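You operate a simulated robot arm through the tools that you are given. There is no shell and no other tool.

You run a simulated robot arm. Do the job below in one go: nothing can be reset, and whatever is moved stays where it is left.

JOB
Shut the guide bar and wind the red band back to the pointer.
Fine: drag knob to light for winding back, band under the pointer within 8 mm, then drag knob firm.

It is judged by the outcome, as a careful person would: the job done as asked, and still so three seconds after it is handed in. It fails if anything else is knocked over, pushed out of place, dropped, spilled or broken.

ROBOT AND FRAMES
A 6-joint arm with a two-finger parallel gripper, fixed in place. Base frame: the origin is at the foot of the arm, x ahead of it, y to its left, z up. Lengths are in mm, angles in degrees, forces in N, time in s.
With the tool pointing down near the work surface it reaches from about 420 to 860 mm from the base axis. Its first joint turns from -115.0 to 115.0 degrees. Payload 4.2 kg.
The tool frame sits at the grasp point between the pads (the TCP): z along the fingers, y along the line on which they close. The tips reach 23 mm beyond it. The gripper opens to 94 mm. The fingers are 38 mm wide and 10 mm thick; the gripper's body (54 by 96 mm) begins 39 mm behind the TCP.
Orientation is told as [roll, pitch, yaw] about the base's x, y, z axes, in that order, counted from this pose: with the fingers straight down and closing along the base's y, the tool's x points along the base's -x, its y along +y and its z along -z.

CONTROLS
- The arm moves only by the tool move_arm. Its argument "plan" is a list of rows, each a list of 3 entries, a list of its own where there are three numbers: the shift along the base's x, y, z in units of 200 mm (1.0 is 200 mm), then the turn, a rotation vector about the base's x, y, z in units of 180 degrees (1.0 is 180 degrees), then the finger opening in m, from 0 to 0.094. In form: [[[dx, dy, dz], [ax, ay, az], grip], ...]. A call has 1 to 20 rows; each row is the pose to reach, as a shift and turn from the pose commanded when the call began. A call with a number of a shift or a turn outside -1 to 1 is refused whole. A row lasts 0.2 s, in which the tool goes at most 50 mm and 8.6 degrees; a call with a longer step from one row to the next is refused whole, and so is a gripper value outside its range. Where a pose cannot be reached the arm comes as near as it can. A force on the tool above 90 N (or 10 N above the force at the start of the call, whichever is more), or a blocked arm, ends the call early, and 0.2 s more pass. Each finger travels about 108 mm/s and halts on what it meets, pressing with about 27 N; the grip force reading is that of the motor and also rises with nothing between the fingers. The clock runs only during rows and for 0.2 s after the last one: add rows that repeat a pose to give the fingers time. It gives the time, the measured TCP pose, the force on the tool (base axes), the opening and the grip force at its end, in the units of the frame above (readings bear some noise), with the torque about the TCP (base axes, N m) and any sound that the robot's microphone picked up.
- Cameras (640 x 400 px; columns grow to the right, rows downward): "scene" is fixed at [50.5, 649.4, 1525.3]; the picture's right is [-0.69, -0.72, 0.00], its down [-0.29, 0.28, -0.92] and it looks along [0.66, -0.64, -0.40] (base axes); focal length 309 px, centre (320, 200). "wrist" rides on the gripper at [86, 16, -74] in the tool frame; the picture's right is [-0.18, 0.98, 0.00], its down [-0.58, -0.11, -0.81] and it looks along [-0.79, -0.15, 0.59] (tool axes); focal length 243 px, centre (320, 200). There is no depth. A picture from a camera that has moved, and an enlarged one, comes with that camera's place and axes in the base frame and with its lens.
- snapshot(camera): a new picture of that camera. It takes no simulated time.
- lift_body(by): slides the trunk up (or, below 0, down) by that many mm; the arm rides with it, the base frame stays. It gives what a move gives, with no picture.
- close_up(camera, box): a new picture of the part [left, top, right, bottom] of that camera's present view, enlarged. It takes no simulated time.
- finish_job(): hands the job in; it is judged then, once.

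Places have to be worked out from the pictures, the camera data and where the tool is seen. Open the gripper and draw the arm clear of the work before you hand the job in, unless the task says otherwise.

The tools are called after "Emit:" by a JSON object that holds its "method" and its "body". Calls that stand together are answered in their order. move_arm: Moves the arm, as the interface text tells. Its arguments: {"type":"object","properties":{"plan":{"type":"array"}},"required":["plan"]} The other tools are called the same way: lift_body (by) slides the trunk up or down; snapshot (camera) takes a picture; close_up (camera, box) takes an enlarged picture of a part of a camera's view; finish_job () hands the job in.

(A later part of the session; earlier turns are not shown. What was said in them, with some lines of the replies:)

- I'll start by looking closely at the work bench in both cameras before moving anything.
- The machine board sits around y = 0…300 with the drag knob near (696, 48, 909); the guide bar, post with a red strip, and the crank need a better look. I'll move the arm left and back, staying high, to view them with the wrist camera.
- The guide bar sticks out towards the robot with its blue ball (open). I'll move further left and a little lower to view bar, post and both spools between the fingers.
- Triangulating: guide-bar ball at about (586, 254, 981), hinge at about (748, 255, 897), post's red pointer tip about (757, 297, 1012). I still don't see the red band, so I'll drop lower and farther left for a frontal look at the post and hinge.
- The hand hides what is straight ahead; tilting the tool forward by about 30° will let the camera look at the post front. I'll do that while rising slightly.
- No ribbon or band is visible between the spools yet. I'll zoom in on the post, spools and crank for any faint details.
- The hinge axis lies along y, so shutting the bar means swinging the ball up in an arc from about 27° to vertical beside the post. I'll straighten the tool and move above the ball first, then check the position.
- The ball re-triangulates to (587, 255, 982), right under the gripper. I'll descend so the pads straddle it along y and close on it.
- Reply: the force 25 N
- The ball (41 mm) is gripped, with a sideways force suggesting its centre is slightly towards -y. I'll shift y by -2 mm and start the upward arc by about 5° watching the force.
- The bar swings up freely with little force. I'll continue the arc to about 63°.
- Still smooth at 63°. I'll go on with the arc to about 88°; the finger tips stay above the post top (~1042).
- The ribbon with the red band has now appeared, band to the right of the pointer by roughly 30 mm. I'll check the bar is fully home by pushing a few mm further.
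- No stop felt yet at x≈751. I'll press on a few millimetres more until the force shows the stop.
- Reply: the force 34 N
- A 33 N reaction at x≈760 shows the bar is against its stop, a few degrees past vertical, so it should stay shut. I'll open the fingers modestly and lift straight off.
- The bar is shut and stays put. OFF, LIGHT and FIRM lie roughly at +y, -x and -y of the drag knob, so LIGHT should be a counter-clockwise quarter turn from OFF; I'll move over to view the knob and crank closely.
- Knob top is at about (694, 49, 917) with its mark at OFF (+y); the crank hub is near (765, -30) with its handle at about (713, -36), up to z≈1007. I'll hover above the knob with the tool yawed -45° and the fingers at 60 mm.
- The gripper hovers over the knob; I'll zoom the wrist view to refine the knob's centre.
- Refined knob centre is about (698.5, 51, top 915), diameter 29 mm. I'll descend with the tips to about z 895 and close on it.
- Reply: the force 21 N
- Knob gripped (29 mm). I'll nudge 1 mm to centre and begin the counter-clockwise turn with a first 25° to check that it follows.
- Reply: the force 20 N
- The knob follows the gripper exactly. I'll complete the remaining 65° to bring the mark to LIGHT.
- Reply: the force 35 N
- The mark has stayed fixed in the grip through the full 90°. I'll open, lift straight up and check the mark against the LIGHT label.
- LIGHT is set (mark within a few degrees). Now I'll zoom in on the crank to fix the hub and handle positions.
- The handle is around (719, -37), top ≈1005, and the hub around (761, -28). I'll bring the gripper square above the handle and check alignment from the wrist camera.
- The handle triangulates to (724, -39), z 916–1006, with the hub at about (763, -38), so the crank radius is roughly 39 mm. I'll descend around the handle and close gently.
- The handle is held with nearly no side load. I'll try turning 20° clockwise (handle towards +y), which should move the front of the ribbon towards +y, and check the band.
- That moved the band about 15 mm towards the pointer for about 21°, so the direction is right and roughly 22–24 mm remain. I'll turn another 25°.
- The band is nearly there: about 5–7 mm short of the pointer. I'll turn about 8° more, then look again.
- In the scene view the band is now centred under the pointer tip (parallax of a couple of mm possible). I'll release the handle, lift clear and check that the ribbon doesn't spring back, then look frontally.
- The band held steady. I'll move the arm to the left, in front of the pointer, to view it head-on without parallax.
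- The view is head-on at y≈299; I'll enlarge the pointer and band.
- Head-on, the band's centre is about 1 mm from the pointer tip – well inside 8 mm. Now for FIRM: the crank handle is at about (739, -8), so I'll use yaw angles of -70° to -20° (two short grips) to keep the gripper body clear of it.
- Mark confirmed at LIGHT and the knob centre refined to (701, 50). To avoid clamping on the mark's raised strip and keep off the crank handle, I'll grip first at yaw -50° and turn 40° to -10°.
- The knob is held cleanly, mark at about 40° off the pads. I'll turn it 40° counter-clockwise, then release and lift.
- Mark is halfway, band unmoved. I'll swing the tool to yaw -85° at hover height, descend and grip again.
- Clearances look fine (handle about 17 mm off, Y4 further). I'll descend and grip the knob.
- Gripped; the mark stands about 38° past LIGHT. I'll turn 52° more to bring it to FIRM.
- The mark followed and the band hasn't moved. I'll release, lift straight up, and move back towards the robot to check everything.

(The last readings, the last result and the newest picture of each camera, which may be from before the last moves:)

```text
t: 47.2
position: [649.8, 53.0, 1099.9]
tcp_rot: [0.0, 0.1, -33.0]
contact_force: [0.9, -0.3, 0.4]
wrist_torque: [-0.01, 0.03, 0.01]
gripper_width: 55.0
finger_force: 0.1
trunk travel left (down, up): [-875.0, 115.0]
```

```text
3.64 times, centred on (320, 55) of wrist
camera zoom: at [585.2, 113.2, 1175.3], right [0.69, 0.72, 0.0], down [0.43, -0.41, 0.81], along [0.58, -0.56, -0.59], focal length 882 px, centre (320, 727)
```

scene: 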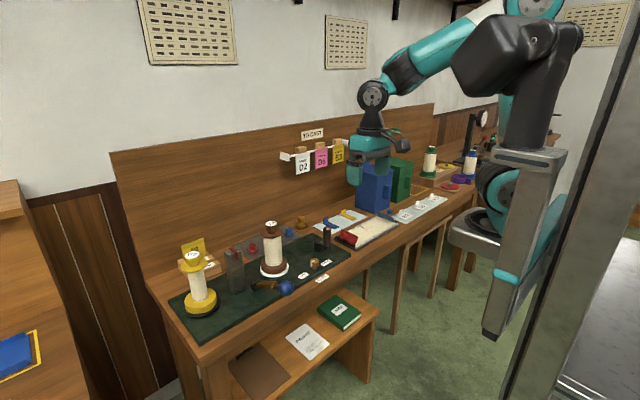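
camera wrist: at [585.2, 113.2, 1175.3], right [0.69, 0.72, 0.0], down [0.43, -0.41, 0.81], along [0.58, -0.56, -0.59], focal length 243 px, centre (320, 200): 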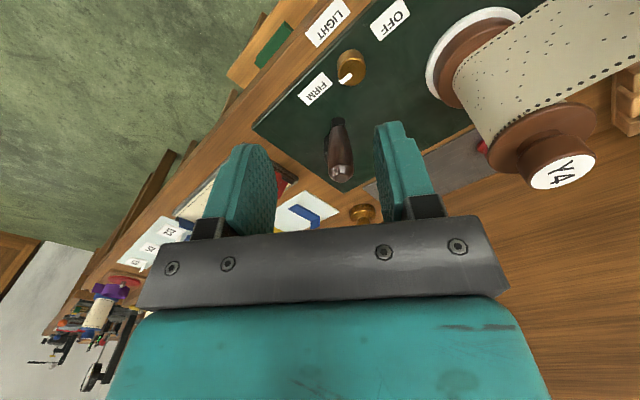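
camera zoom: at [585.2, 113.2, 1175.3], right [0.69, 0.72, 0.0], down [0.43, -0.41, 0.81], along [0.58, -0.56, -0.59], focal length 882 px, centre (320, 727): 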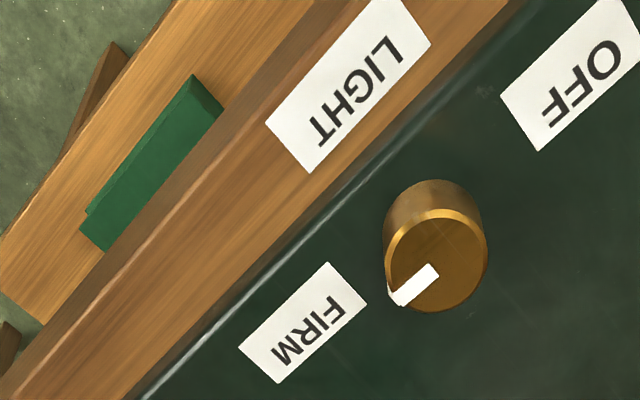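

The mark is at FIRM, possibly a few degrees short; I'll measure it more finely before deciding on a touch-up.

Emit:
{"method": "close_up", "body": {"camera": "wrist", "box": [330, 40, 375, 90]}}

Emit:
{"method": "close_up", "body": {"camera": "scene", "box": [304, 254, 320, 270]}}

```text
8.00 times, centred on (352, 65) of wrist
camera zoom: at [585.2, 113.2, 1175.3], right [0.69, 0.72, 0.0], down [0.43, -0.41, 0.81], along [0.58, -0.56, -0.59], focal length 1941 px, centre (60, 1280)
```

zoom: 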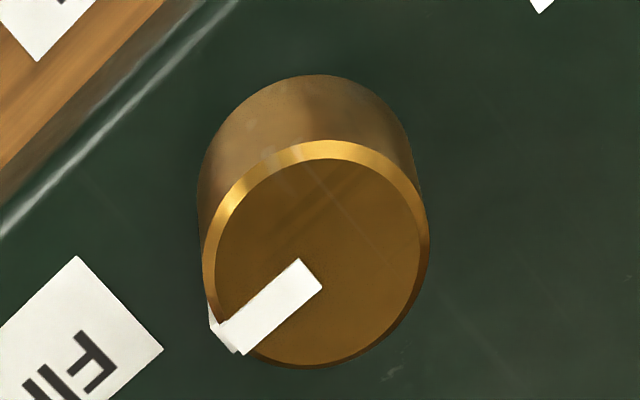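

```text
16.00 times, centred on (312, 262) of scene
camera zoom: at [50.5, 649.4, 1525.3], right [-0.69, -0.72, 0.0], down [-0.29, 0.28, -0.92], along [0.66, -0.64, -0.4], focal length 4940 px, centre (448, -792)
```

zoom: 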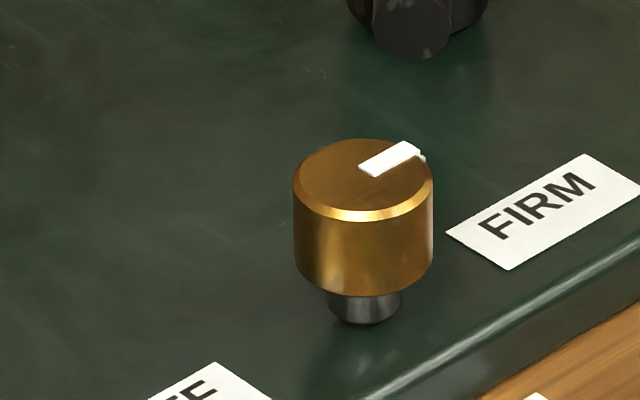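

Compared with the label edges, the mark is within about 2° of FIRM, so no touch-up needed. I'll draw the arm clear with the gripper open and do a final check of the whole bench.

Emit:
{"method": "move_arm", "body": {"plan": [[[-0.13, -0.05, 0.12], [0, 0, 0.0458], 0.07], [[-0.27, -0.12, 0.25], [0, 0, 0.0917], 0.094], [[-0.41, -0.18, 0.38], [0, 0, 0.1375], 0.094], [[-0.55, -0.25, 0.5], [0, 0, 0.1833], 0.094], [[-0.55, -0.25, 0.5], [0, 0, 0.1833], 0.094], [[-0.55, -0.25, 0.5], [0, 0, 0.1833], 0.094], [[-0.55, -0.25, 0.5], [0, 0, 0.1833], 0.094], [[-0.55, -0.25, 0.5], [0, 0, 0.1833], 0.094], [[-0.55, -0.25, 0.5], [0, 0, 0.1833], 0.094], [[-0.55, -0.25, 0.5], [0, 0, 0.1833], 0.094]]}}

Emit:
{"method": "snapshot", "body": {"camera": "scene"}}

Emit:
{"method": "close_up", "body": {"camera": "scene", "box": [170, 200, 370, 325]}}

Emit:
{"method": "close_up", "body": {"camera": "scene", "box": [225, 240, 255, 290]}}

```text
t: 49.4
position: [541.4, 3.2, 1200.4]
tcp_rot: [0.1, 0.0, 0.0]
contact_force: [-0.5, -0.5, -0.8]
wrist_torque: [0.01, -0.02, -0.02]
gripper_width: 94.1
finger_force: 0.1
trunk travel left (down, up): [-875.0, 115.0]
```

```text
taken
```

scene: 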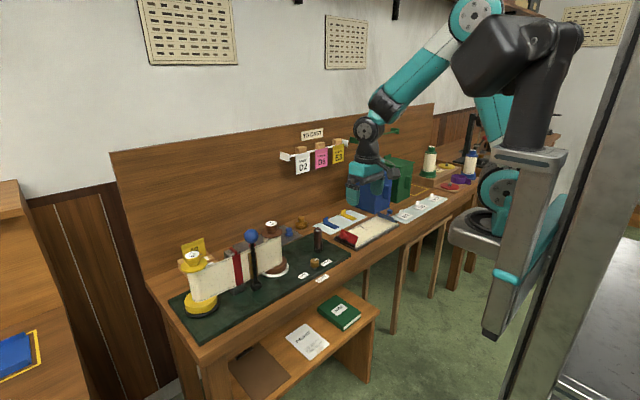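

```text
3.20 times, centred on (270, 262) of scene
camera zoom: at [50.5, 649.4, 1525.3], right [-0.69, -0.72, 0.0], down [-0.29, 0.28, -0.92], along [0.66, -0.64, -0.4], focal length 988 px, centre (480, 0)
```

zoom: 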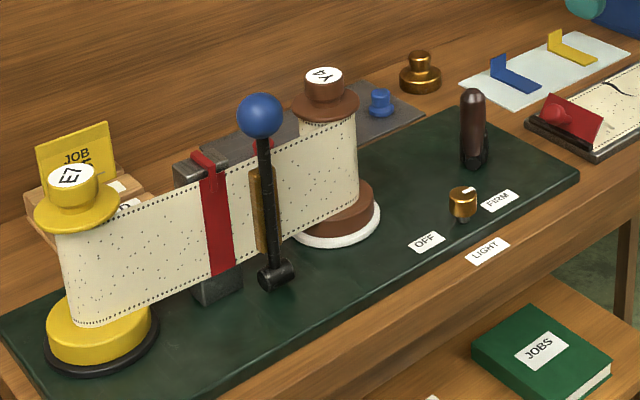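

```text
8.00 times, centred on (240, 265) of scene
camera zoom: at [50.5, 649.4, 1525.3], right [-0.69, -0.72, 0.0], down [-0.29, 0.28, -0.92], along [0.66, -0.64, -0.4], focal length 2470 px, centre (960, -320)
```

zoom: 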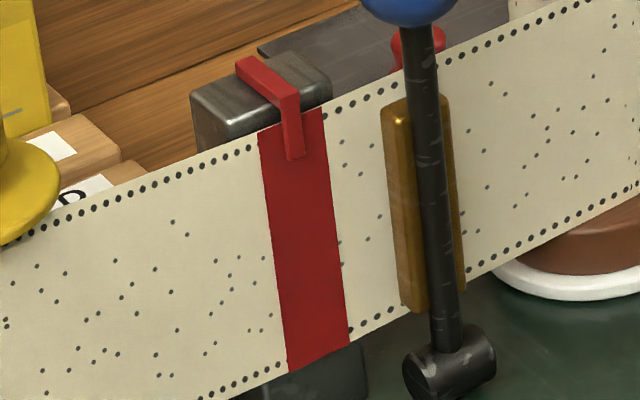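

The guide bar is shut, the band sits under the pointer (about 1 mm off), the drag knob is at FIRM. Nothing else has moved, and the arm is clear with the gripper open, so I'm handing the job in.

Emit:
{"method": "finish_job", "body": {}}

```text
The job is handed in.
```

The guide bar is shut, the red band is back under the pointer, and the job is handed in. No verdict has come back yet.

- **Guide bar:** I swung it up until it met its stop, a few degrees past vertical, and it stayed there after I let go.
- **Drag knob for winding:** I turned it from OFF to LIGHT before touching the crank.
- **Red band:** I wound it back with the crank. In the head-on wrist view its centre was about 1 mm from the pointer tip, inside the 8 mm limit. It did not move when I let go of the crank or turned the knob.
- **Drag knob at the end:** it is at FIRM. Judged against the label's edges, the mark is within about 2 degrees.

In the last scene pictures nothing else had been moved or knocked over. The arm is drawn clear with the gripper open.
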